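You operate a simulated robot arm through the tools that you are given. There is no shell and no other tool.

The job below is to be done with a simulated robot arm. You get a single attempt, and the scene is never put back.

JOB
Fold the teal towel on the board and put it in the middle counter drawer.
Fine: blue flap over and back first, then the grey flap; keep it folded and shut the drawer. Where these are worked on the way, their far stop is far enough and under half their travel is too little: middle counter drawer.

Only the result counts: the job must be done as asked and must still hold three seconds after the hand-in. Knocking over, shifting, dropping, spilling or breaking anything else fails it. Flat cloth is picked up by pressing the open fingertips on it (5 to 10 N) and closing them slowly along it; thin cloth reads only 2 to 8 mm in the jaws.

ROBOT AND FRAMES
A 7-joint arm with a two-finger parallel gripper, fixed in place. Base frame: the origin is on the floor under the middle of its stand, x ahead of it, y to its left, z up. Readings come in mm, degrees, newtons and seconds.
With the tool pointing down near the work surface it reaches from about 320 to 740 mm from the base axis. Its first joint turns from -115.0 to 115.0 degrees. Payload 3.91 kg.
Tool frame: the origin (TCP) lies between the finger pads and is the grasp point; the fingertips stand 30 mm ahead of it; z points along the fingers, y is the line along which they close. Largest opening 110 mm; finger width 20, thickness 10; the body of the gripper, 48 by 112 mm, starts 55 mm behind the TCP.
Orientation is that of the tool frame in the base frame, as a unit quaternion [x, y, z, w]. With the fingers straight down and closing along the base's y, the tool's x points along the base's -x, its y along +y and its z along -z.

CONTROLS
- The arm moves only by the tool play_rows. Its argument "moves" is one flat list of numbers, 6 for each row, row after row: the shift along the tool's x, y, z in units of 20 mm (1.0 is 20 mm), then the turn, a rotation vector about the tool's x, y, z in units of 4 degrees (1.0 is 4 degrees). In form: [tx, ty, tz, ax, ay, az, tx, ty, tz, ax, ay, az, ...]. A call has 1 to 20 rows; each row shifts and turns the commanded pose from where the row before left it, along the tool's axes as they then stand. "jaw" is the opening, from 0 (shut) to 1 (fully open), set as the call begins (left out, the last holds). A call with a number of a shift or a turn outside -1 to 1 is refused whole. A row lasts 0.2 s, in which the tool goes at most 50 mm and 8.6 degrees; a call with a longer step from one row to the next is refused whole, and so is a gripper value outside its range. A pose out of reach is approached as far as the arm can. The call stops where the force on the tool passes 80 N (or 10 N more than at its start, if that is more) or the arm is blocked; 0.2 s more then pass. The fingers move at their own pace (about 108 mm/s each) and stop on an object; they squeeze with about 38 N. The grip force told is the motor's: it shows also when the fingers shut on nothing. Time passes only in rows, and 0.2 s behind the last, so rows that do not move let the fingers close. The reply holds the time, the measured pose of the TCP, the force on the tool along the base axes, the opening and the grip force, in the units named above and with some noise, with the torque about the TCP (base axes, N m) and any sound that the robot's microphone picked up.
- Cameras (640 x 400 px; columns grow to the right, rows downward): "scene" is fixed at [47.2, 648.5, 1628]; the picture's right is [-0.88, -0.48, 0.00], its down [-0.35, 0.63, -0.70] and it looks along [0.34, -0.61, -0.72] (base axes); focal length 318 px, centre (320, 200). "wrist" rides on the gripper at [72, 17, -103] in the tool frame; the picture's right is [-0.23, 0.97, 0.00], its down [-0.76, -0.18, -0.62] and it looks along [-0.61, -0.14, 0.78] (tool axes); focal length 222 px, centre (320, 200). There is no depth. A picture from a camera that has moved, and an enlarged one, comes with that camera's place and axes in the base frame and with its lens.
- capture(camera): a new picture of that camera. No time passes.
- lift_body(by): slides the trunk up (or, below 0, down) by that many mm; the arm rides with it, the base frame stays. It gives what a move gives, with no picture.
- zoom(camera, box): a new picture of the part [left, top, right, bottom] of that camera's present view, enlarged. No time passes.
- job_done(): hands the job in; it is judged then, once.

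Nothing tells you positions but the pictures and the camera data. Unless the task says otherwise, let go and move clear before handing in.

The tools are called after "Emit:" by a JSON object that holds its "fn" and its "kwargs". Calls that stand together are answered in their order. play_rows: Moves the arm, as the interface text tells. Its arguments: {"type":"object","properties":{"moves":{"type":"array","items":{"type":"number"}},"jaw":{"type":"number"}},"required":["moves"]} The other tools are called the same way: lift_body (by) moves the trunk up or down; capture (camera) takes a picture; zoom (camera, box) takes an enlarged picture of a part of a camera's view; job_done () hands the job in.

At the start:

```text
time: 0.0
ee_pos: [519.4, 162.5, 1210.4]
ee_rot: [-0.002, 1.0, 0.0, 0.0]
wrist_force: [0.5, -0.7, 0.8]
ft_torque: [0.0, -0.01, 0.0]
opening: 110.0
grip_force: 0.0
trunk travel left (down, up): [-900.0, 90.0]
```

scene: 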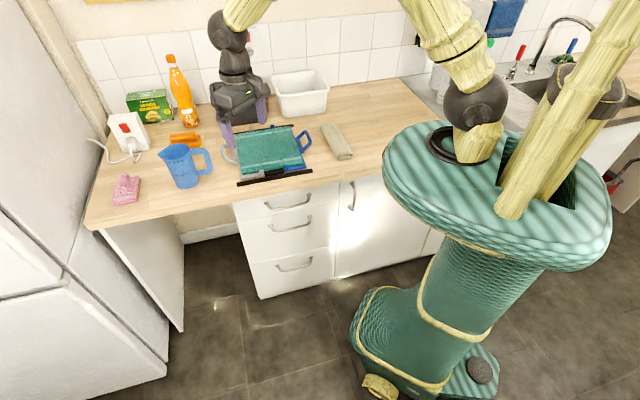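
wrist: 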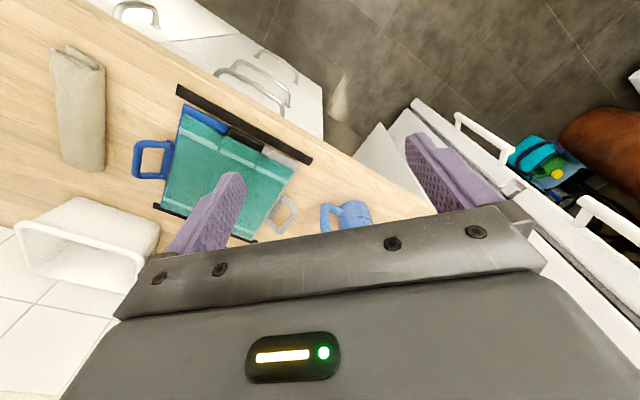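

I see a teal towel on a board with a blue loop flap on one side and a grey one on the other, near the counter's front edge, with three drawers beneath. I'll take close-up pictures first to fix positions.

Emit:
{"fn": "zoom", "kwargs": {"camera": "scene", "box": [200, 100, 360, 200]}}

Emit:
{"fn": "zoom", "kwargs": {"camera": "scene", "box": [200, 160, 400, 310]}}

Emit:
{"fn": "zoom", "kwargs": {"camera": "wrist", "box": [100, 60, 420, 260]}}

```text
4.00 times, centred on (280, 150) of scene
camera zoom: at [47.2, 648.5, 1628.0], right [-0.88, -0.48, 0.0], down [-0.35, 0.63, -0.7], along [0.34, -0.61, -0.72], focal length 1270 px, centre (480, 400)
```

zoom: 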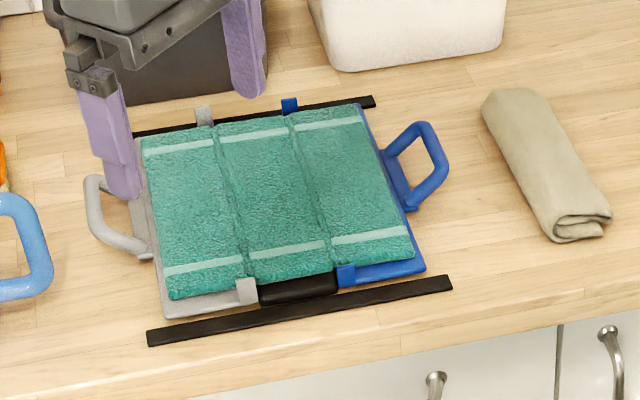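

```text
2.67 times, centred on (300, 235) of scene
camera zoom: at [47.2, 648.5, 1628.0], right [-0.88, -0.48, 0.0], down [-0.35, 0.63, -0.7], along [0.34, -0.61, -0.72], focal length 847 px, centre (373, 107)
```

zoom: 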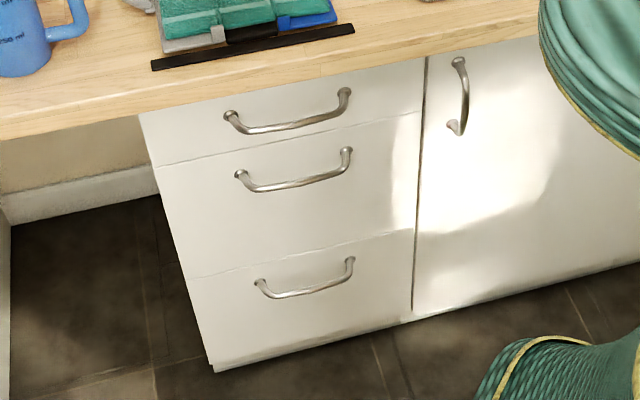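

```text
2.00 times, centred on (260, 160) of wrist
camera zoom: at [446.9, 177.3, 1314.7], right [0.23, 0.97, 0.0], down [0.76, -0.18, 0.62], along [0.61, -0.14, -0.78], focal length 444 px, centre (440, 280)
```

zoom: 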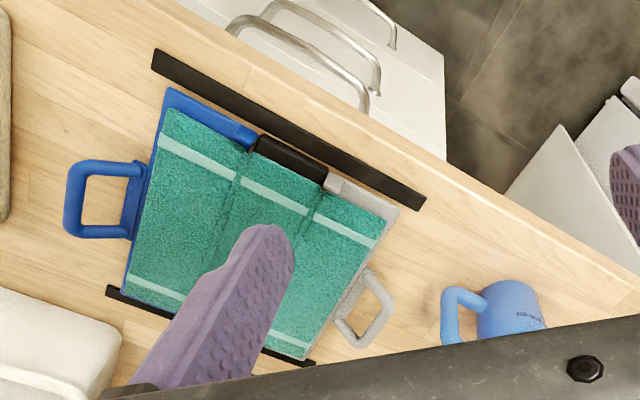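

The board sits at about z≈900 with its front corner near (503,-81), tilted relative to the base axes. I'll back the hand off towards the robot so the wrist camera gets a clean look at the board.

Emit:
{"fn": "play_rows", "kwargs": {"moves": [0.9, -0.7, 0, 0, 0, 0, 0.9, -0.7, 0, 0, 0, 0, 0.9, -0.7, 0, 0, 0, 0, 0.9, -0.7, 0, 0, 0, 0, 0.9, -0.7, 0, 0, 0, 0, 0.9, -0.7, 0, 0, 0, 0, 0.9, -0.7, 0, 0, 0, 0, 0.9, -0.7, 0, 0, 0, 0]}}

Emit:
{"fn": "capture", "kwargs": {"camera": "wrist"}}

Emit:
{"fn": "capture", "kwargs": {"camera": "scene"}}

```text
time: 1.8
ee_pos: [373.3, 48.6, 1212.0]
ee_rot: [-0.001, 1.0, 0.0, 0.001]
wrist_force: [-0.5, 0.2, 0.9]
ft_torque: [0.0, -0.02, 0.0]
opening: 109.9
grip_force: 0.1
trunk travel left (down, up): [-900.0, 90.0]
```

```text
taken
camera wrist: at [301.5, 64.7, 1315.1], right [0.23, 0.97, 0.0], down [0.76, -0.18, 0.62], along [0.61, -0.14, -0.78], focal length 222 px, centre (320, 200)
```

wrist: 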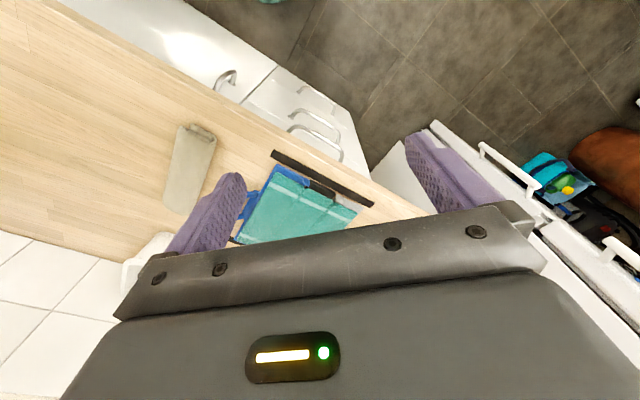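

```text
taken
```

scene: 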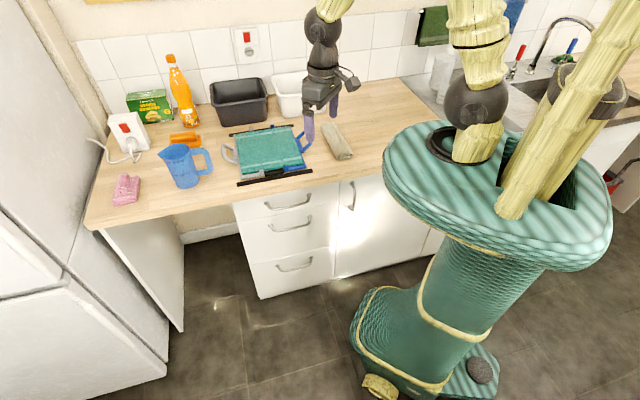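

The scene camera now has a clear view of the board and drawers, so I'll zoom in there for measuring.

Emit:
{"fn": "zoom", "kwargs": {"camera": "scene", "box": [215, 110, 311, 170]}}

Emit:
{"fn": "zoom", "kwargs": {"camera": "scene", "box": [215, 150, 311, 210]}}

Emit:
{"fn": "zoom", "kwargs": {"camera": "scene", "box": [225, 175, 345, 300]}}

```text
6.67 times, centred on (263, 140) of scene
camera zoom: at [47.2, 648.5, 1628.0], right [-0.88, -0.48, 0.0], down [-0.35, 0.63, -0.7], along [0.34, -0.61, -0.72], focal length 2117 px, centre (700, 600)
```

zoom: 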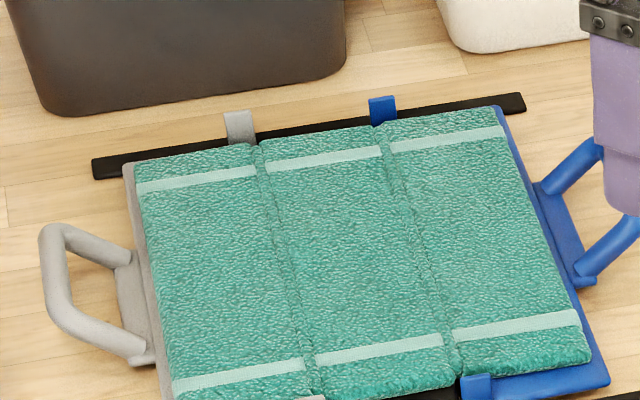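

```text
6.67 times, centred on (263, 180) of scene
camera zoom: at [47.2, 648.5, 1628.0], right [-0.88, -0.48, 0.0], down [-0.35, 0.63, -0.7], along [0.34, -0.61, -0.72], focal length 2117 px, centre (700, 333)
```

zoom: 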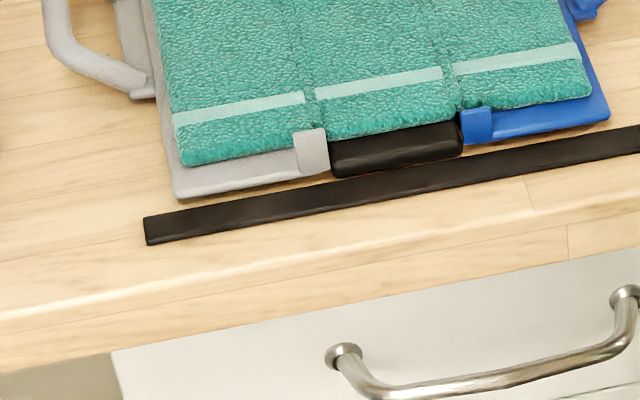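

```text
3.20 times, centred on (285, 238) of scene
camera zoom: at [47.2, 648.5, 1628.0], right [-0.88, -0.48, 0.0], down [-0.35, 0.63, -0.7], along [0.34, -0.61, -0.72], focal length 1016 px, centre (432, 80)
```

zoom: 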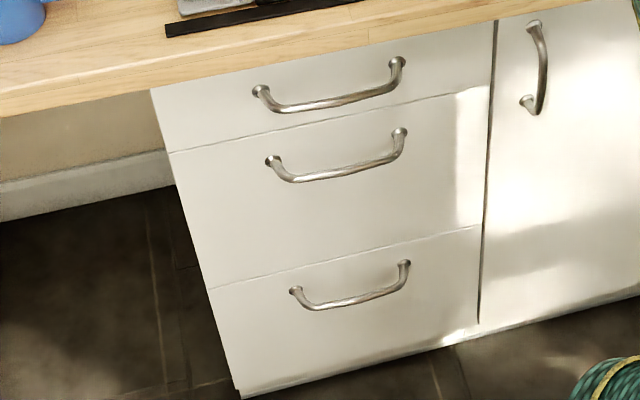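

The counter runs at about 45° to the base axes; drawers face (-x,+y) and the board's centre is near (675,-100). I'll bring the wrist camera over the board for a better look.

Emit:
{"fn": "play_rows", "kwargs": {"moves": [-0.94, -0.2, 0.2, 0, 0, 0, -0.94, -0.2, 0.2, 0, 0, 0, -0.94, -0.2, 0.2, 0, 0, 0, -0.94, -0.2, 0.2, 0, 0, 0, -0.94, -0.2, 0.2, 0, 0, 0, -0.94, -0.2, 0.2, 0, 0, 0, -0.94, -0.2, 0.2, 0, 0, 0, -0.94, -0.2, 0.2, 0, 0, 0, -0.94, -0.2, 0.2, 0, 0, 0, -0.94, -0.2, 0.2, 0, 0, 0, -0.94, -0.2, 0.2, 0, 0, 0, -0.94, -0.2, 0.2, 0, 0, 0, -0.94, -0.2, 0.2, 0, 0, 0, -0.94, -0.2, 0.2, 0, 0, 0, -0.94, -0.2, 0.2, 0, 0, 0, -0.94, -0.2, 0.2, 0, 0, 0]}}

Emit:
{"fn": "capture", "kwargs": {"camera": "wrist"}}

```text
time: 5.2
ee_pos: [675.3, -14.0, 1145.3]
ee_rot: [0.0, 1.0, -0.001, -0.001]
wrist_force: [0.9, -0.1, 0.0]
ft_torque: [0.0, -0.01, -0.01]
opening: 109.8
grip_force: 0.2
trunk travel left (down, up): [-900.0, 90.0]
```

```text
taken
camera wrist: at [604.4, 0.7, 1250.0], right [0.23, 0.97, 0.0], down [0.76, -0.18, 0.62], along [0.61, -0.14, -0.78], focal length 222 px, centre (320, 200)
```

wrist: 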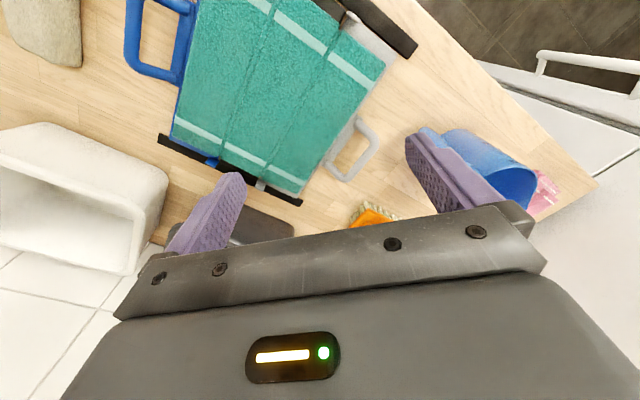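

The board is well in view; I'll enlarge it to read the geometry of the flaps and handles.

Emit:
{"fn": "zoom", "kwargs": {"camera": "wrist", "box": [110, 0, 302, 120]}}

Emit:
{"fn": "zoom", "kwargs": {"camera": "wrist", "box": [150, 90, 310, 210]}}

Emit:
{"fn": "zoom", "kwargs": {"camera": "wrist", "box": [270, 0, 430, 200]}}

```text
3.33 times, centred on (206, 60) of wrist
camera zoom: at [604.4, 0.7, 1250.0], right [0.23, 0.97, 0.0], down [0.76, -0.18, 0.62], along [0.61, -0.14, -0.78], focal length 740 px, centre (700, 667)
```

zoom: 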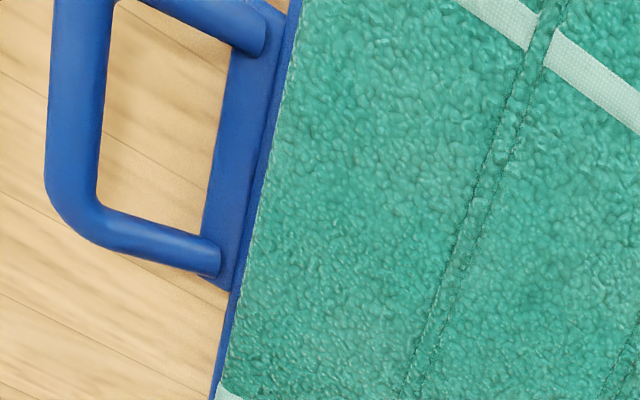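

```text
3.33 times, centred on (230, 150) of wrist
camera zoom: at [604.4, 0.7, 1250.0], right [0.23, 0.97, 0.0], down [0.76, -0.18, 0.62], along [0.61, -0.14, -0.78], focal length 740 px, centre (620, 367)
```

zoom: 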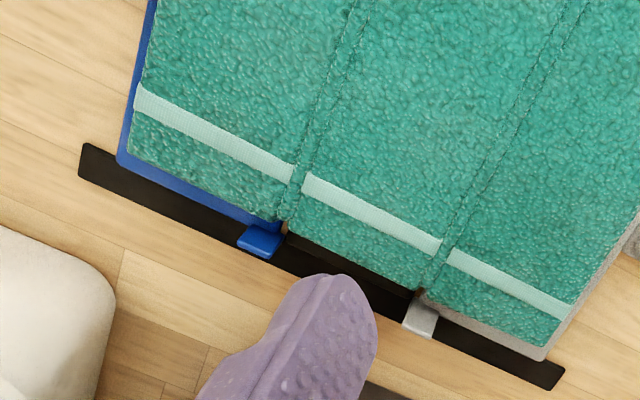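

```text
2.00 times, centred on (350, 100) of wrist
camera zoom: at [604.4, 0.7, 1250.0], right [0.23, 0.97, 0.0], down [0.76, -0.18, 0.62], along [0.61, -0.14, -0.78], focal length 444 px, centre (260, 400)
```

zoom: 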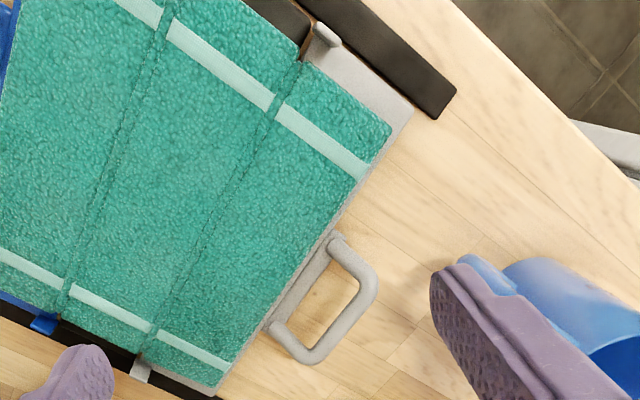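

The geometry reads well: hinge lines run along the counter's depth, the blue handle bar is near (563,-206,931) and stands up above the counter. I'll turn the tool about 46° so its axes line up with the board.

Emit:
{"fn": "play_rows", "kwargs": {"moves": [0, 0, 0, 0, 0, 0.954, 0, 0, 0, 0, 0, 0.954, 0, 0, 0, 0, 0, 0.954, 0, 0, 0, 0, 0, 0.954, 0, 0, 0, 0, 0, 0.954, 0, 0, 0, 0, 0, 0.954, 0, 0, 0, 0, 0, 0.954, 0, 0, 0, 0, 0, 0.954, 0, 0, 0, 0, 0, 0.954, 0, 0, 0, 0, 0, 0.954, 0, 0, 0, 0, 0, 0.954, 0, 0, 0, 0, 0, 0.954]}}

Emit:
{"fn": "capture", "kwargs": {"camera": "wrist"}}

```text
time: 7.8
ee_pos: [676.0, -14.5, 1147.3]
ee_rot: [0.391, 0.921, -0.001, 0.0]
wrist_force: [-0.5, -0.1, 0.1]
ft_torque: [-0.01, 0.04, 0.03]
opening: 110.0
grip_force: 0.0
trunk travel left (down, up): [-900.0, 90.0]
```

```text
taken
camera wrist: at [637.9, 48.4, 1250.6], right [0.86, 0.51, 0.0], down [0.4, -0.67, 0.62], along [0.32, -0.53, -0.78], focal length 222 px, centre (320, 200)
```

wrist: 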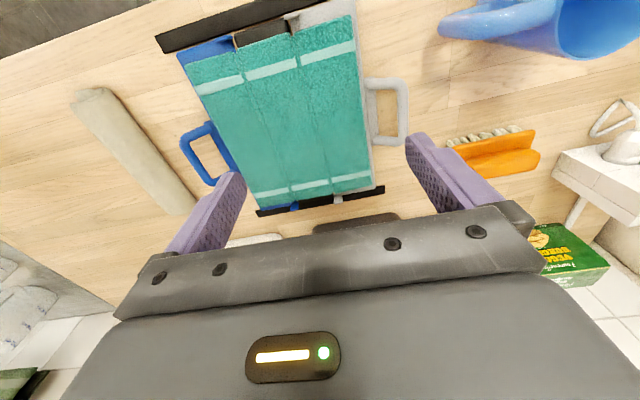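

The tool is now aligned with the board. I'll zoom in for precise hinge, flap and handle positions.

Emit:
{"fn": "zoom", "kwargs": {"camera": "wrist", "box": [160, 20, 320, 120]}}

Emit:
{"fn": "zoom", "kwargs": {"camera": "wrist", "box": [160, 110, 320, 230]}}

Emit:
{"fn": "zoom", "kwargs": {"camera": "wrist", "box": [280, 0, 440, 220]}}

```text
4.00 times, centred on (240, 70) of wrist
camera zoom: at [637.9, 48.4, 1250.6], right [0.86, 0.51, 0.0], down [0.4, -0.67, 0.62], along [0.32, -0.53, -0.78], focal length 888 px, centre (640, 720)
```

zoom: 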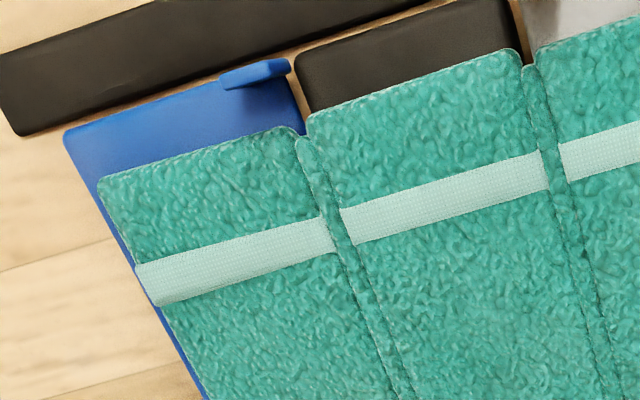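

```text
3.33 times, centred on (240, 170) of wrist
camera zoom: at [637.9, 48.4, 1250.6], right [0.86, 0.51, 0.0], down [0.4, -0.67, 0.62], along [0.32, -0.53, -0.78], focal length 740 px, centre (587, 300)
```

zoom: 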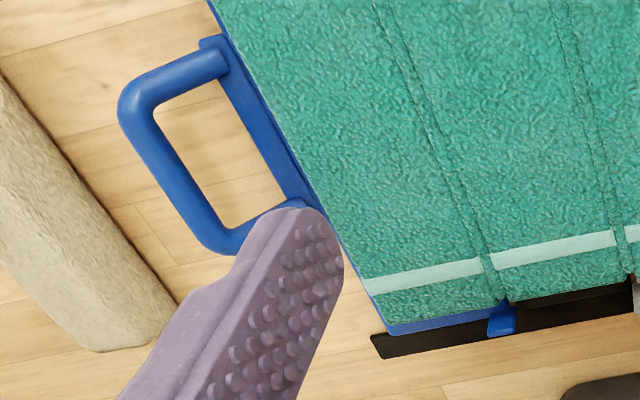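

```text
1.82 times, centred on (360, 110) of wrist
camera zoom: at [637.9, 48.4, 1250.6], right [0.86, 0.51, 0.0], down [0.4, -0.67, 0.62], along [0.32, -0.53, -0.78], focal length 404 px, centre (247, 364)
```

zoom: 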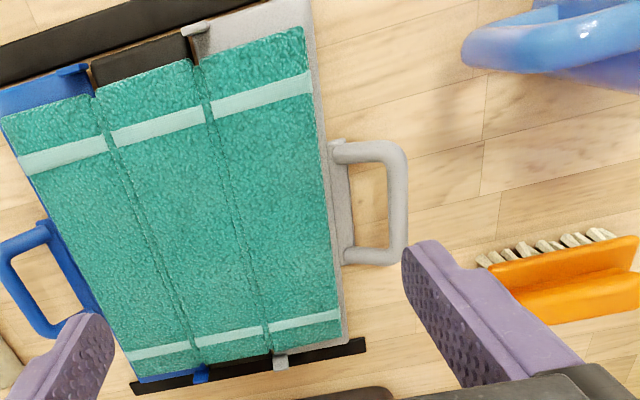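

The handle bar is around w≈256 along the counter direction and 30 mm above the top. I'll bring the open hand above it for a visual alignment check.

Emit:
{"fn": "play_rows", "kwargs": {"moves": [-0.243, -0.911, 0.6, 0, 0, 0, -0.243, -0.911, 0.6, 0, 0, 0, -0.243, -0.911, 0.6, 0, 0, 0, -0.243, -0.911, 0.6, 0, 0, 0, -0.243, -0.911, 0.6, 0, 0, 0, -0.243, -0.911, 0.6, 0, 0, 0, -0.243, -0.911, 0.6, 0, 0, 0, -0.243, -0.911, 0.6, 0, 0, 0, -0.243, -0.911, 0.6, 0, 0, 0, -0.243, -0.911, 0.6, 0, 0, 0, -0.243, -0.911, 0.6, 0, 0, 0, -0.243, -0.911, 0.6, 0, 0, 0]}}

Emit:
{"fn": "capture", "kwargs": {"camera": "wrist"}}

Emit:
{"fn": "zoom", "kwargs": {"camera": "scene", "box": [240, 80, 368, 160]}}

```text
time: 10.4
ee_pos: [561.0, -208.4, 1002.5]
ee_rot: [0.389, 0.921, 0.0, 0.0]
wrist_force: [0.1, 0.0, -0.4]
ft_torque: [-0.01, -0.05, -0.02]
opening: 109.9
grip_force: 0.0
trunk travel left (down, up): [-900.0, 90.0]
```

```text
taken
camera wrist: at [522.7, -146.3, 1105.6], right [0.86, 0.52, 0.0], down [0.4, -0.67, 0.62], along [0.32, -0.53, -0.78], focal length 222 px, centre (320, 200)
```

wrist: 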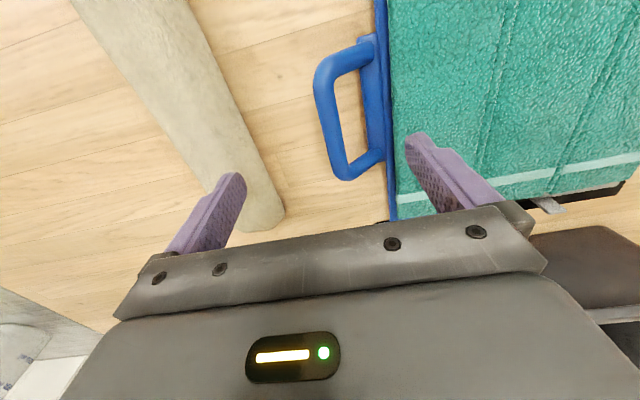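

```text
5.00 times, centred on (304, 120) of scene
camera zoom: at [47.2, 648.5, 1628.0], right [-0.88, -0.48, 0.0], down [-0.35, 0.63, -0.7], along [0.34, -0.61, -0.72], focal length 1588 px, centre (400, 600)
```

zoom: 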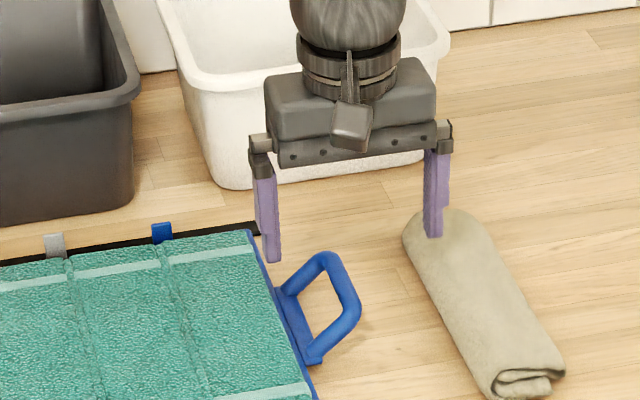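

The handle bar looks to be about w≈268, o≈-528, z≈946 (higher than first thought). I'll half-close the jaw and lower toward it, then check again before gripping.

Emit:
{"fn": "play_rows", "kwargs": {"moves": [0.2, 0.18, 0.4, 0, 0, 0, 0.2, 0.18, 0.4, 0, 0, 0, 0.2, 0.19, 0.4, 0, 0, 0, 0, 0, 0.4, 0, 0, 0], "jaw": 0.55}}

Emit:
{"fn": "capture", "kwargs": {"camera": "wrist"}}

Emit:
{"fn": "zoom", "kwargs": {"camera": "scene", "box": [256, 90, 352, 150]}}

```text
time: 11.4
ee_pos: [558.9, -192.1, 971.0]
ee_rot: [0.389, 0.921, -0.001, 0.0]
wrist_force: [0.4, -0.7, 0.3]
ft_torque: [0.0, 0.04, 0.0]
opening: 60.3
grip_force: 0.0
trunk travel left (down, up): [-900.0, 90.0]
```

```text
taken
camera wrist: at [521.6, -129.9, 1074.3], right [0.86, 0.52, 0.0], down [0.4, -0.67, 0.62], along [0.32, -0.53, -0.78], focal length 222 px, centre (320, 200)
```

wrist: 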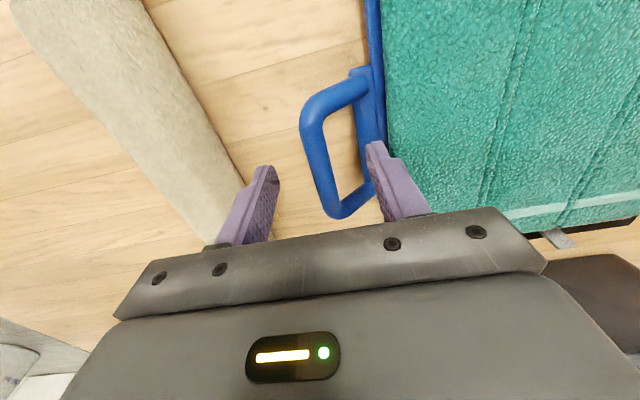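

```text
6.67 times, centred on (304, 120) of scene
camera zoom: at [47.2, 648.5, 1628.0], right [-0.88, -0.48, 0.0], down [-0.35, 0.63, -0.7], along [0.34, -0.61, -0.72], focal length 2117 px, centre (427, 733)
```

zoom: 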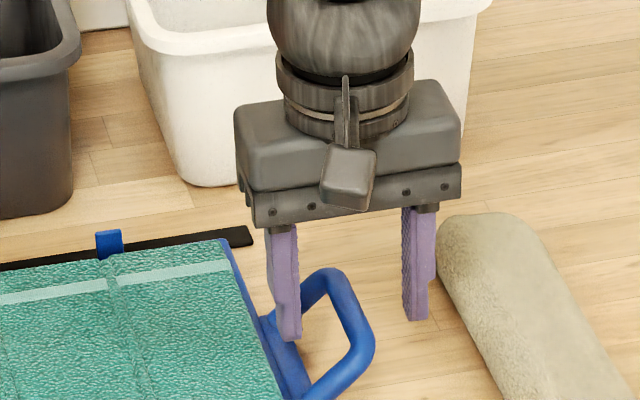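

The fingers straddle the bar nicely. I'll lower another 13 mm and close on it.

Emit:
{"fn": "play_rows", "kwargs": {"moves": [0, 0.1, 0.35, 0, 0, 0, 0, 0, 0.3, 0, 0, 0]}}

Emit:
{"fn": "play_rows", "kwargs": {"moves": [0, 0, 0, 0, 0, 0, 0, 0, 0, 0, 0, 0, 0, 0, 0, 0, 0, 0], "jaw": 0}}

Emit:
{"fn": "capture", "kwargs": {"camera": "wrist"}}

Emit:
{"fn": "zoom", "kwargs": {"camera": "scene", "box": [256, 90, 352, 150]}}

```text
time: 12.0
ee_pos: [560.7, -191.5, 958.4]
ee_rot: [0.389, 0.921, 0.0, 0.001]
wrist_force: [-0.3, -0.2, 0.0]
ft_torque: [0.0, 0.0, 0.0]
opening: 60.4
grip_force: 0.0
trunk travel left (down, up): [-900.0, 90.0]
```

```text
time: 12.8
ee_pos: [560.5, -191.6, 957.9]
ee_rot: [0.389, 0.921, 0.0, -0.001]
wrist_force: [-1.3, -2.2, -0.3]
ft_torque: [-0.04, -0.03, 0.04]
opening: 13.2
grip_force: 37.9
trunk travel left (down, up): [-900.0, 90.0]
```

```text
taken
camera wrist: at [523.4, -129.1, 1061.7], right [0.86, 0.52, 0.0], down [0.4, -0.67, 0.62], along [0.32, -0.53, -0.78], focal length 222 px, centre (320, 200)
```

wrist: 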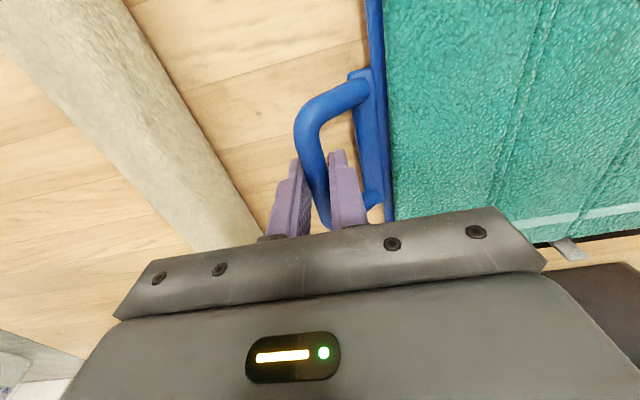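

```text
6.67 times, centred on (304, 120) of scene
camera zoom: at [47.2, 648.5, 1628.0], right [-0.88, -0.48, 0.0], down [-0.35, 0.63, -0.7], along [0.34, -0.61, -0.72], focal length 2117 px, centre (427, 733)
```

zoom: 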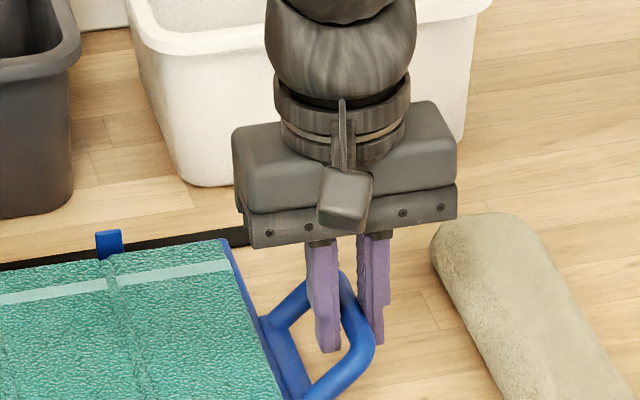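

The jaw reads 13.2 mm with full grip force, so the bar is held. I'll start lifting the blue flap along its arc in small steps and watch the forces.

Emit:
{"fn": "play_rows", "kwargs": {"moves": [0, 0.19, -0.508, 0, 0, 0, 0, 0.23, -0.488, 0, 0, 0, 0, 0.275, -0.47, 0, 0, 0]}}

Emit:
{"fn": "zoom", "kwargs": {"camera": "scene", "box": [240, 85, 352, 155]}}

```text
time: 13.6
ee_pos: [569.5, -182.3, 989.4]
ee_rot: [0.389, 0.921, 0.0, 0.0]
wrist_force: [-8.7, -9.0, 3.7]
ft_torque: [-0.11, 0.1, 0.06]
opening: 13.5
grip_force: 37.8
trunk travel left (down, up): [-900.0, 90.0]
```

```text
5.71 times, centred on (296, 120) of scene
camera zoom: at [47.2, 648.5, 1628.0], right [-0.88, -0.48, 0.0], down [-0.35, 0.63, -0.7], along [0.34, -0.61, -0.72], focal length 1815 px, centre (457, 657)
```

zoom: 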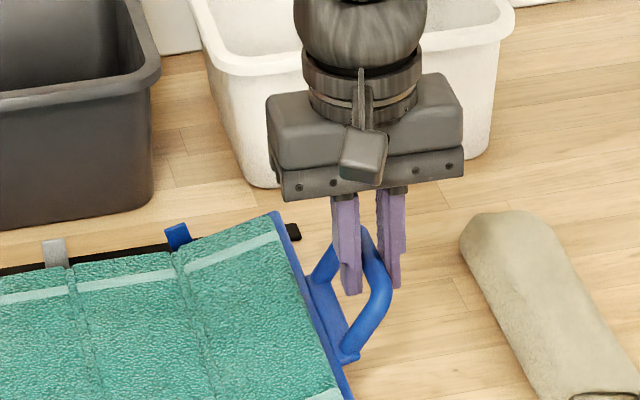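

The flap is rising with its towel panel; a slight outward radial force tells me the hinge is a bit higher than assumed (~z 915). I'll continue with the corrected arc.

Emit:
{"fn": "play_rows", "kwargs": {"moves": [0, 0.2475, -0.56, 0, 0, 0, 0, 0.3275, -0.42, 0, 0, 0, 0, 0.365, -0.39, 0, 0, 0, 0, 0.395, -0.36, 0, 0, 0, 0, 0.425, -0.32, 0, 0, 0, 0, 0.455, -0.285, 0, 0, 0]}}

Emit:
{"fn": "zoom", "kwargs": {"camera": "scene", "box": [224, 75, 352, 155]}}

```text
time: 15.0
ee_pos: [599.9, -152.0, 1037.7]
ee_rot: [0.39, 0.921, 0.001, 0.002]
wrist_force: [-16.8, -15.0, 26.9]
ft_torque: [-0.13, 0.27, 0.29]
opening: 13.2
grip_force: 38.2
trunk travel left (down, up): [-900.0, 90.0]
```

```text
5.00 times, centred on (288, 115) of scene
camera zoom: at [47.2, 648.5, 1628.0], right [-0.88, -0.48, 0.0], down [-0.35, 0.63, -0.7], along [0.34, -0.61, -0.72], focal length 1588 px, centre (480, 625)
```

zoom: 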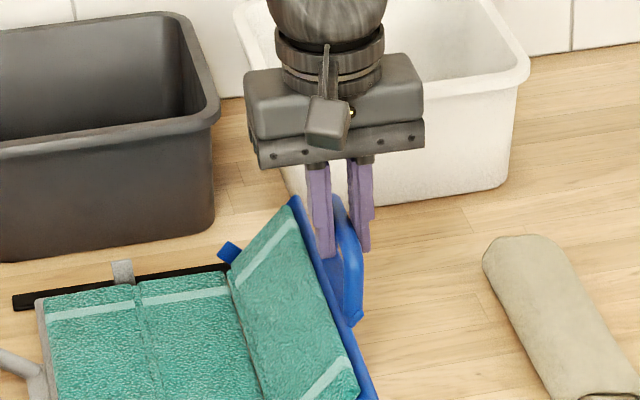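

The outward force grew to ~35 N, so my arc radius is too small or something else touches. I'll look closely before going further.

Emit:
{"fn": "capture", "kwargs": {"camera": "wrist"}}

Emit:
{"fn": "zoom", "kwargs": {"camera": "scene", "box": [220, 100, 316, 190]}}

Emit:
{"fn": "zoom", "kwargs": {"camera": "scene", "box": [270, 100, 310, 150]}}

```text
taken
camera wrist: at [561.6, -89.9, 1141.4], right [0.86, 0.52, 0.01], down [0.4, -0.67, 0.63], along [0.33, -0.53, -0.78], focal length 222 px, centre (320, 200)
```

wrist: 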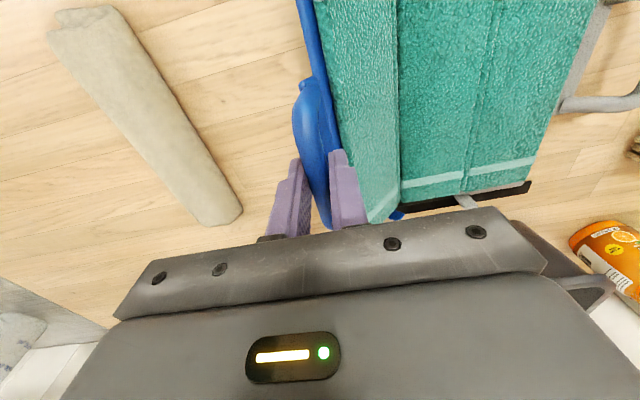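

```text
4.44 times, centred on (268, 145) of scene
camera zoom: at [47.2, 648.5, 1628.0], right [-0.88, -0.48, 0.0], down [-0.35, 0.63, -0.7], along [0.34, -0.61, -0.72], focal length 1411 px, centre (551, 444)
```

zoom: 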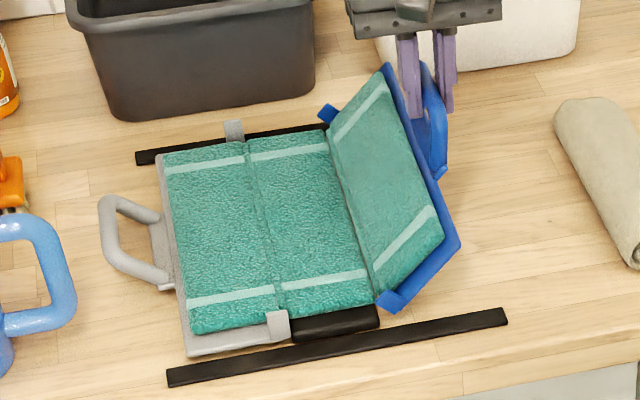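

```text
8.00 times, centred on (290, 125) of scene
camera zoom: at [47.2, 648.5, 1628.0], right [-0.88, -0.48, 0.0], down [-0.35, 0.63, -0.7], along [0.34, -0.61, -0.72], focal length 2541 px, centre (560, 800)
```

zoom: 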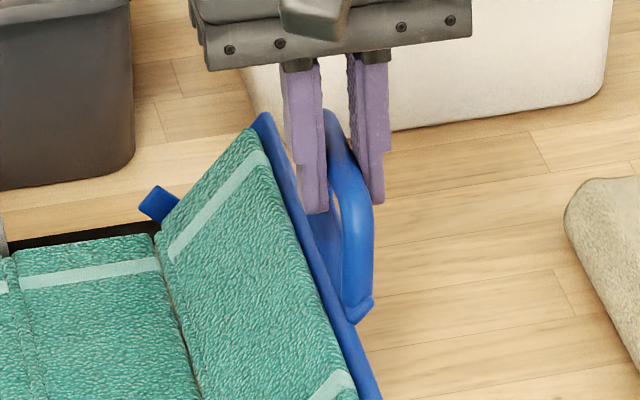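

The hinge axis evidently sits near the towel's top surface (z≈922). I'll relax outward onto the corrected arc and check the force again.

Emit:
{"fn": "play_rows", "kwargs": {"moves": [0, 0.37, -0.475, 0, 0, 0, 0, 0.485, -0.215, 0, 0, 0, 0, 0.5, -0.165, 0, 0, 0]}}

```text
time: 15.8
ee_pos: [621.4, -130.3, 1053.4]
ee_rot: [0.389, 0.921, 0.001, 0.002]
wrist_force: [-7.4, -5.5, 22.0]
ft_torque: [0.12, 0.13, 0.39]
opening: 13.3
grip_force: 38.4
trunk travel left (down, up): [-900.0, 90.0]
```

All measured points fit a hinge at about (w≈401, z≈912) with radius ≈137 mm. I'll follow that arc past vertical.

Emit:
{"fn": "play_rows", "kwargs": {"moves": [0, 0.59, -0.315, 0, 0, 0, 0, 0.585, -0.13, 0, 0, 0, 0, 0.595, -0.08, 0, 0, 0, 0, 0.6, -0.025, 0, 0, 0]}}

Emit:
{"fn": "zoom", "kwargs": {"camera": "scene", "box": [200, 70, 328, 180]}}

```text
time: 16.8
ee_pos: [656.1, -96.9, 1060.2]
ee_rot: [0.389, 0.921, 0.001, -0.001]
wrist_force: [-3.6, 2.6, 0.2]
ft_torque: [0.26, 0.3, 0.6]
opening: 13.5
grip_force: 38.2
trunk travel left (down, up): [-900.0, 90.0]
```

```text
3.64 times, centred on (264, 125) of scene
camera zoom: at [47.2, 648.5, 1628.0], right [-0.88, -0.48, 0.0], down [-0.35, 0.63, -0.7], along [0.34, -0.61, -0.72], focal length 1155 px, centre (524, 473)
```

zoom: 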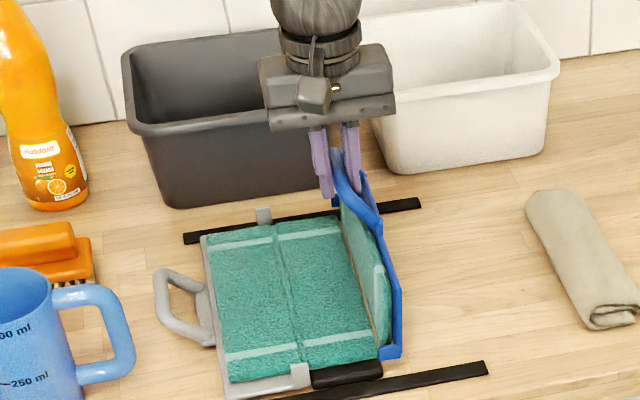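

Forces are near zero now, so the arc is right. The flap is roughly upright; I'll carry it on over.

Emit:
{"fn": "play_rows", "kwargs": {"moves": [0, 0.6, 0.025, 0, 0, 0, 0, 0.595, 0.08, 0, 0, 0, 0, 0.585, 0.13, 0, 0, 0, 0, 0.57, 0.18, 0, 0, 0, 0, 0.555, 0.23, 0, 0, 0, 0, 0.535, 0.275, 0, 0, 0, 0, 0.505, 0.325, 0, 0, 0, 0, 0.475, 0.365, 0, 0, 0]}}

Emit:
{"fn": "zoom", "kwargs": {"camera": "scene", "box": [200, 70, 328, 180]}}

```text
time: 18.6
ee_pos: [716.7, -39.8, 1033.0]
ee_rot: [0.389, 0.921, 0.0, 0.002]
wrist_force: [-25.0, -25.7, 46.0]
ft_torque: [-0.38, 0.03, -0.25]
opening: 13.3
grip_force: 35.2
trunk travel left (down, up): [-900.0, 90.0]
```

```text
3.64 times, centred on (264, 125) of scene
camera zoom: at [47.2, 648.5, 1628.0], right [-0.88, -0.48, 0.0], down [-0.35, 0.63, -0.7], along [0.34, -0.61, -0.72], focal length 1155 px, centre (524, 473)
```

zoom: 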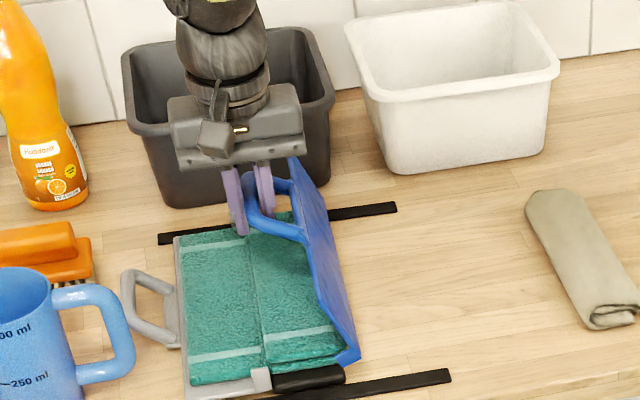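

The board itself is sliding: its rails have moved to the left and there is strong resistance to turning the flap further. I'll look closely before any more motion.

Emit:
{"fn": "zoom", "kwargs": {"camera": "scene", "box": [230, 100, 318, 180]}}

Emit:
{"fn": "capture", "kwargs": {"camera": "wrist"}}

Emit:
{"fn": "capture", "kwargs": {"camera": "scene"}}

```text
5.00 times, centred on (274, 140) of scene
camera zoom: at [47.2, 648.5, 1628.0], right [-0.88, -0.48, 0.0], down [-0.35, 0.63, -0.7], along [0.34, -0.61, -0.72], focal length 1588 px, centre (550, 500)
```

zoom: 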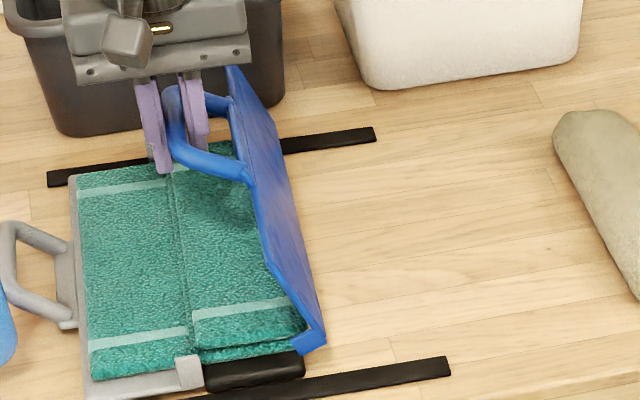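

```text
taken
camera wrist: at [678.3, 22.3, 1136.9], right [0.86, 0.52, 0.0], down [0.4, -0.67, 0.63], along [0.33, -0.54, -0.78], focal length 222 px, centre (320, 200)
```

wrist: 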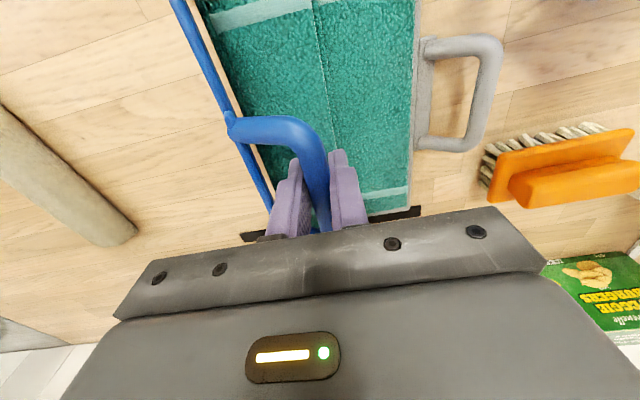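

```text
taken
```

scene: 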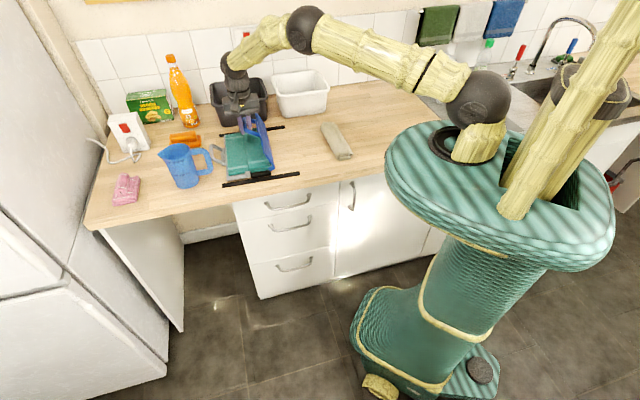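

The blue third of the towel has already fallen over onto the middle; the flap's far stop is only about 110° and I pushed past it, sliding the board ~45 mm. I'll relieve the force now and follow the corrected arc back (hinge z≈928), then later slide the board back to where it stood.

Emit:
{"fn": "play_rows", "kwargs": {"moves": [0, -0.33, -0.28, 0, 0, 0, 0, -0.33, -0.245, 0, 0, 0, 0, -0.3, -0.1, 0, 0, 0, 0, -0.3, -0.1, 0, 0, 0]}}

Emit:
{"fn": "zoom", "kwargs": {"camera": "scene", "box": [230, 100, 318, 180]}}

```text
time: 19.6
ee_pos: [700.8, -54.1, 1043.5]
ee_rot: [0.389, 0.921, -0.001, -0.002]
wrist_force: [-1.4, 0.8, -0.3]
ft_torque: [0.54, 0.3, 0.16]
opening: 13.2
grip_force: 38.1
trunk travel left (down, up): [-900.0, 90.0]
```

```text
5.00 times, centred on (274, 140) of scene
camera zoom: at [47.2, 648.5, 1628.0], right [-0.88, -0.48, 0.0], down [-0.35, 0.63, -0.7], along [0.34, -0.61, -0.72], focal length 1588 px, centre (550, 500)
```

zoom: 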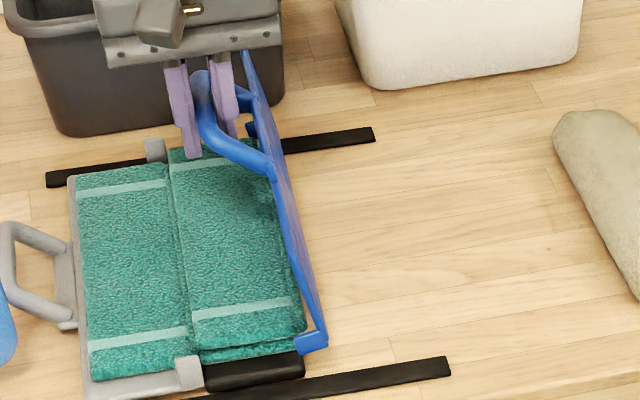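

The force is gone and the towel's blue third is lying on the middle. I'll keep bringing the flap back along the arc.

Emit:
{"fn": "play_rows", "kwargs": {"moves": [0, -0.615, -0.145, 0, 0, 0, 0, -0.625, -0.075, 0, 0, 0, 0, -0.63, -0.01, 0, 0, 0, 0, -0.63, 0.055, 0, 0, 0]}}

Emit:
{"fn": "zoom", "kwargs": {"camera": "scene", "box": [230, 100, 318, 180]}}

```text
time: 20.6
ee_pos: [666.4, -89.1, 1051.0]
ee_rot: [0.389, 0.921, 0.001, 0.001]
wrist_force: [0.9, -0.2, 4.7]
ft_torque: [0.78, 0.59, -0.16]
opening: 13.3
grip_force: 38.3
trunk travel left (down, up): [-900.0, 90.0]
```

```text
5.00 times, centred on (274, 140) of scene
camera zoom: at [47.2, 648.5, 1628.0], right [-0.88, -0.48, 0.0], down [-0.35, 0.63, -0.7], along [0.34, -0.61, -0.72], focal length 1588 px, centre (550, 500)
```

zoom: 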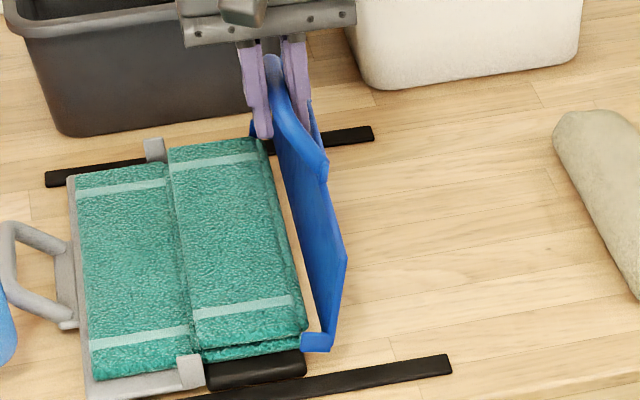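

The towel third stays folded on the middle. Continuing the flap back down in short stretches.

Emit:
{"fn": "play_rows", "kwargs": {"moves": [0, -0.62, 0.12, 0, 0, 0, 0, -0.6, 0.185, 0, 0, 0, 0, -0.585, 0.245, 0, 0, 0, 0, -0.55, 0.305, 0, 0, 0]}}

```text
time: 21.6
ee_pos: [631.8, -122.6, 1031.4]
ee_rot: [0.389, 0.921, 0.0, 0.001]
wrist_force: [-5.0, 0.9, 4.1]
ft_torque: [0.27, 0.07, -0.29]
opening: 13.6
grip_force: 38.1
trunk travel left (down, up): [-900.0, 90.0]
```

Emit:
{"fn": "play_rows", "kwargs": {"moves": [0, -0.52, 0.365, 0, 0, 0, 0, -0.475, 0.415, 0, 0, 0, 0, -0.43, 0.46, 0, 0, 0, 0, -0.38, 0.505, 0, 0, 0]}}

Emit:
{"fn": "zoom", "kwargs": {"camera": "scene", "box": [230, 100, 318, 180]}}

```text
time: 22.6
ee_pos: [604.1, -148.1, 995.2]
ee_rot: [0.389, 0.921, 0.0, 0.002]
wrist_force: [-4.8, 1.4, 5.9]
ft_torque: [0.08, -0.47, -0.51]
opening: 13.5
grip_force: 37.8
trunk travel left (down, up): [-900.0, 90.0]
```

```text
5.00 times, centred on (274, 140) of scene
camera zoom: at [47.2, 648.5, 1628.0], right [-0.88, -0.48, 0.0], down [-0.35, 0.63, -0.7], along [0.34, -0.61, -0.72], focal length 1588 px, centre (550, 500)
```

zoom: 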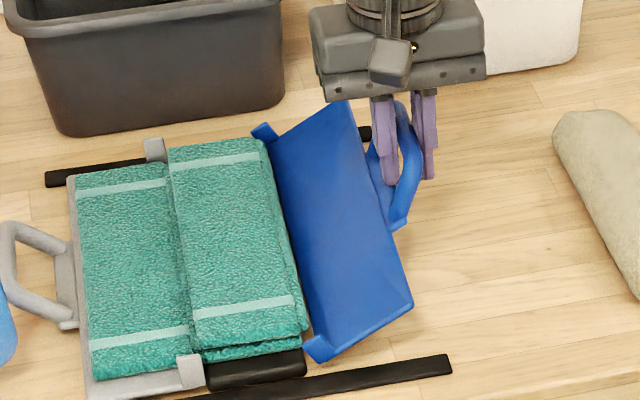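

Emit:
{"fn": "play_rows", "kwargs": {"moves": [0, -0.325, 0.54, 0, 0, 0, 0, -0.265, 0.57, 0, 0, 0, 0, -0.205, 0.6, 0, 0, 0]}}

Emit:
{"fn": "play_rows", "kwargs": {"moves": [0, -0.09, 0.3, 0, 0, 0, 0, -0.055, 0.3, 0, 0, 0]}}

Emit:
{"fn": "zoom", "kwargs": {"camera": "scene", "box": [230, 100, 318, 180]}}

```text
time: 23.4
ee_pos: [591.8, -159.8, 959.1]
ee_rot: [0.389, 0.921, -0.001, -0.003]
wrist_force: [-3.9, -7.6, 0.0]
ft_torque: [0.35, 0.55, -0.64]
opening: 13.6
grip_force: 38.1
trunk travel left (down, up): [-900.0, 90.0]
```

```text
time: 24.0
ee_pos: [591.0, -161.1, 949.5]
ee_rot: [0.389, 0.921, 0.0, -0.001]
wrist_force: [-8.8, -6.8, 2.6]
ft_torque: [-0.04, -0.17, -0.61]
opening: 13.6
grip_force: 38.2
trunk travel left (down, up): [-900.0, 90.0]
```

```text
5.00 times, centred on (274, 140) of scene
camera zoom: at [47.2, 648.5, 1628.0], right [-0.88, -0.48, 0.0], down [-0.35, 0.63, -0.7], along [0.34, -0.61, -0.72], focal length 1588 px, centre (550, 500)
```

zoom: 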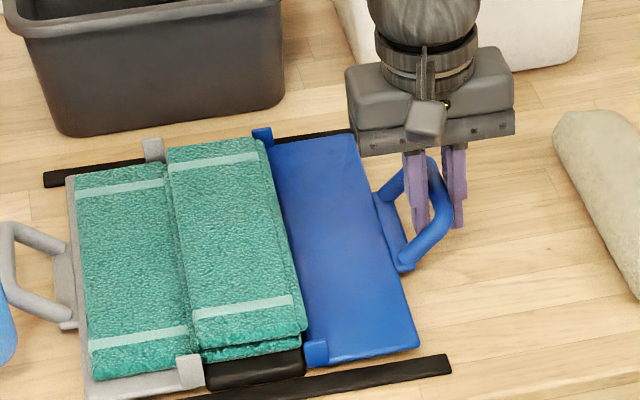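

The flap is practically flat again. I'll settle it the last few millimetres and then gently pull the board back toward its original place, watching the force.

Emit:
{"fn": "play_rows", "kwargs": {"moves": [0, -0.02, 0.15, 0, 0, 0, 0, 0, 0, 0, 0, 0]}}

Emit:
{"fn": "play_rows", "kwargs": {"moves": [0, -0.2, 0, 0, 0, 0, 0, -0.2, 0, 0, 0, 0, 0, -0.2, 0, 0, 0, 0]}}

Emit:
{"fn": "zoom", "kwargs": {"camera": "scene", "box": [230, 100, 318, 180]}}

```text
time: 24.6
ee_pos: [591.7, -161.8, 947.6]
ee_rot: [0.388, 0.922, 0.0, 0.0]
wrist_force: [-7.6, -6.8, 0.7]
ft_torque: [-0.04, -0.11, -0.59]
opening: 13.4
grip_force: 37.6
trunk travel left (down, up): [-900.0, 90.0]
```

```text
time: 25.4
ee_pos: [586.3, -168.4, 945.3]
ee_rot: [0.389, 0.921, -0.001, 0.0]
wrist_force: [6.5, 5.3, -3.1]
ft_torque: [-0.27, 0.12, -0.21]
opening: 13.4
grip_force: 38.2
trunk travel left (down, up): [-900.0, 90.0]
```

```text
5.00 times, centred on (274, 140) of scene
camera zoom: at [47.2, 648.5, 1628.0], right [-0.88, -0.48, 0.0], down [-0.35, 0.63, -0.7], along [0.34, -0.61, -0.72], focal length 1588 px, centre (550, 500)
```

zoom: 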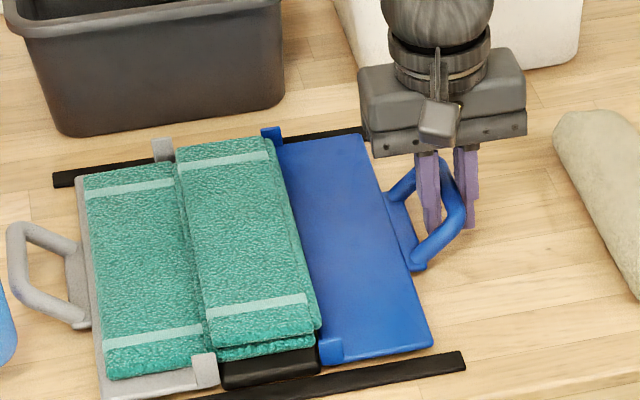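

The board slides back easily with only ~8 N. I'll pull it further so the handle returns to where I first gripped it (w≈268, o≈-528).

Emit:
{"fn": "play_rows", "kwargs": {"moves": [0, -0.2, 0, 0, 0, 0, 0, -0.2, 0, 0, 0, 0, 0, -0.2, 0, 0, 0, 0, 0, -0.2, 0, 0, 0, 0, 0, -0.2, 0, 0, 0, 0, 0, -0.2, 0, 0, 0, 0, 0, -0.2, 0, 0, 0, 0]}}

Emit:
{"fn": "zoom", "kwargs": {"camera": "scene", "box": [215, 110, 311, 190]}}

```text
time: 27.0
ee_pos: [562.9, -188.8, 946.6]
ee_rot: [0.388, 0.922, -0.001, -0.001]
wrist_force: [5.4, 5.5, -3.8]
ft_torque: [-0.15, 0.19, -0.05]
opening: 13.3
grip_force: 37.9
trunk travel left (down, up): [-900.0, 90.0]
```

```text
5.00 times, centred on (263, 150) of scene
camera zoom: at [47.2, 648.5, 1628.0], right [-0.88, -0.48, 0.0], down [-0.35, 0.63, -0.7], along [0.34, -0.61, -0.72], focal length 1588 px, centre (605, 450)
```

zoom: 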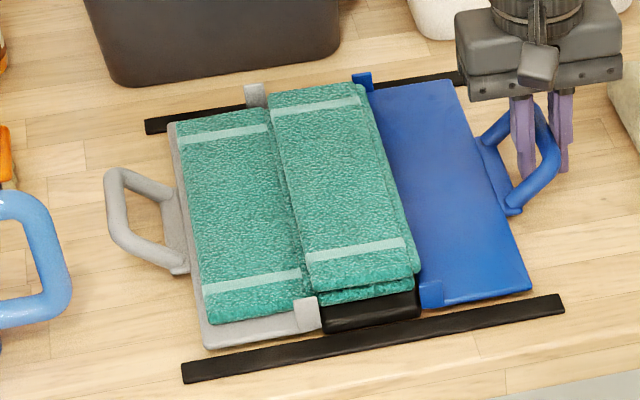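

Nearly back: about 4 mm remain. One more small pull, then release.

Emit:
{"fn": "play_rows", "kwargs": {"moves": [0, -0.13, 0, 0, 0, 0, 0, -0.1, 0, 0, 0, 0, 0, 0, 0, 0, 0, 0]}}

Emit:
{"fn": "zoom", "kwargs": {"camera": "scene", "box": [223, 115, 319, 195]}}

```text
time: 27.8
ee_pos: [559.9, -191.7, 945.5]
ee_rot: [0.389, 0.921, -0.001, -0.001]
wrist_force: [6.5, 4.6, -2.0]
ft_torque: [-0.01, 0.05, -0.04]
opening: 13.5
grip_force: 37.7
trunk travel left (down, up): [-900.0, 90.0]
```

```text
5.00 times, centred on (271, 155) of scene
camera zoom: at [47.2, 648.5, 1628.0], right [-0.88, -0.48, 0.0], down [-0.35, 0.63, -0.7], along [0.34, -0.61, -0.72], focal length 1588 px, centre (565, 425)
```

zoom: 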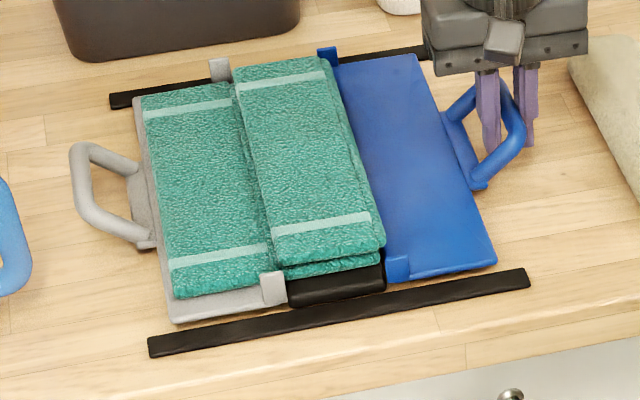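

The board is back on its original spot. I'll open the jaw, rise, and inspect the grey side.

Emit:
{"fn": "play_rows", "kwargs": {"moves": [0, 0.03, 0, 0, 0, 0, 0, 0, 0, 0, 0, 0], "jaw": 0.5}}

Emit:
{"fn": "play_rows", "kwargs": {"moves": [0, 0, -0.5, 0, 0, 0, 0, 0, -1, 0, 0, 0, 0, 0, -1, 0, 0, 0, 0, 0, -1, 0, 0, 0, 0, 0, -1, 0, 0, 0]}}

Emit:
{"fn": "capture", "kwargs": {"camera": "scene"}}

```text
time: 28.4
ee_pos: [559.6, -192.2, 946.2]
ee_rot: [0.389, 0.921, 0.0, -0.001]
wrist_force: [-9.1, -6.2, -2.7]
ft_torque: [-0.27, 0.42, 0.17]
opening: 50.0
grip_force: 0.1
trunk travel left (down, up): [-900.0, 90.0]
```

```text
time: 29.6
ee_pos: [562.6, -191.6, 1034.6]
ee_rot: [0.389, 0.921, -0.001, -0.001]
wrist_force: [0.0, 1.2, -13.5]
ft_torque: [-1.45, 1.61, 0.11]
opening: 54.5
grip_force: 0.1
trunk travel left (down, up): [-900.0, 90.0]
```

```text
taken
```

scene: 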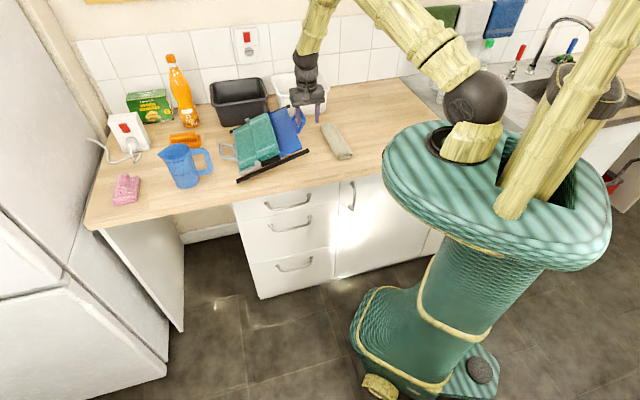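

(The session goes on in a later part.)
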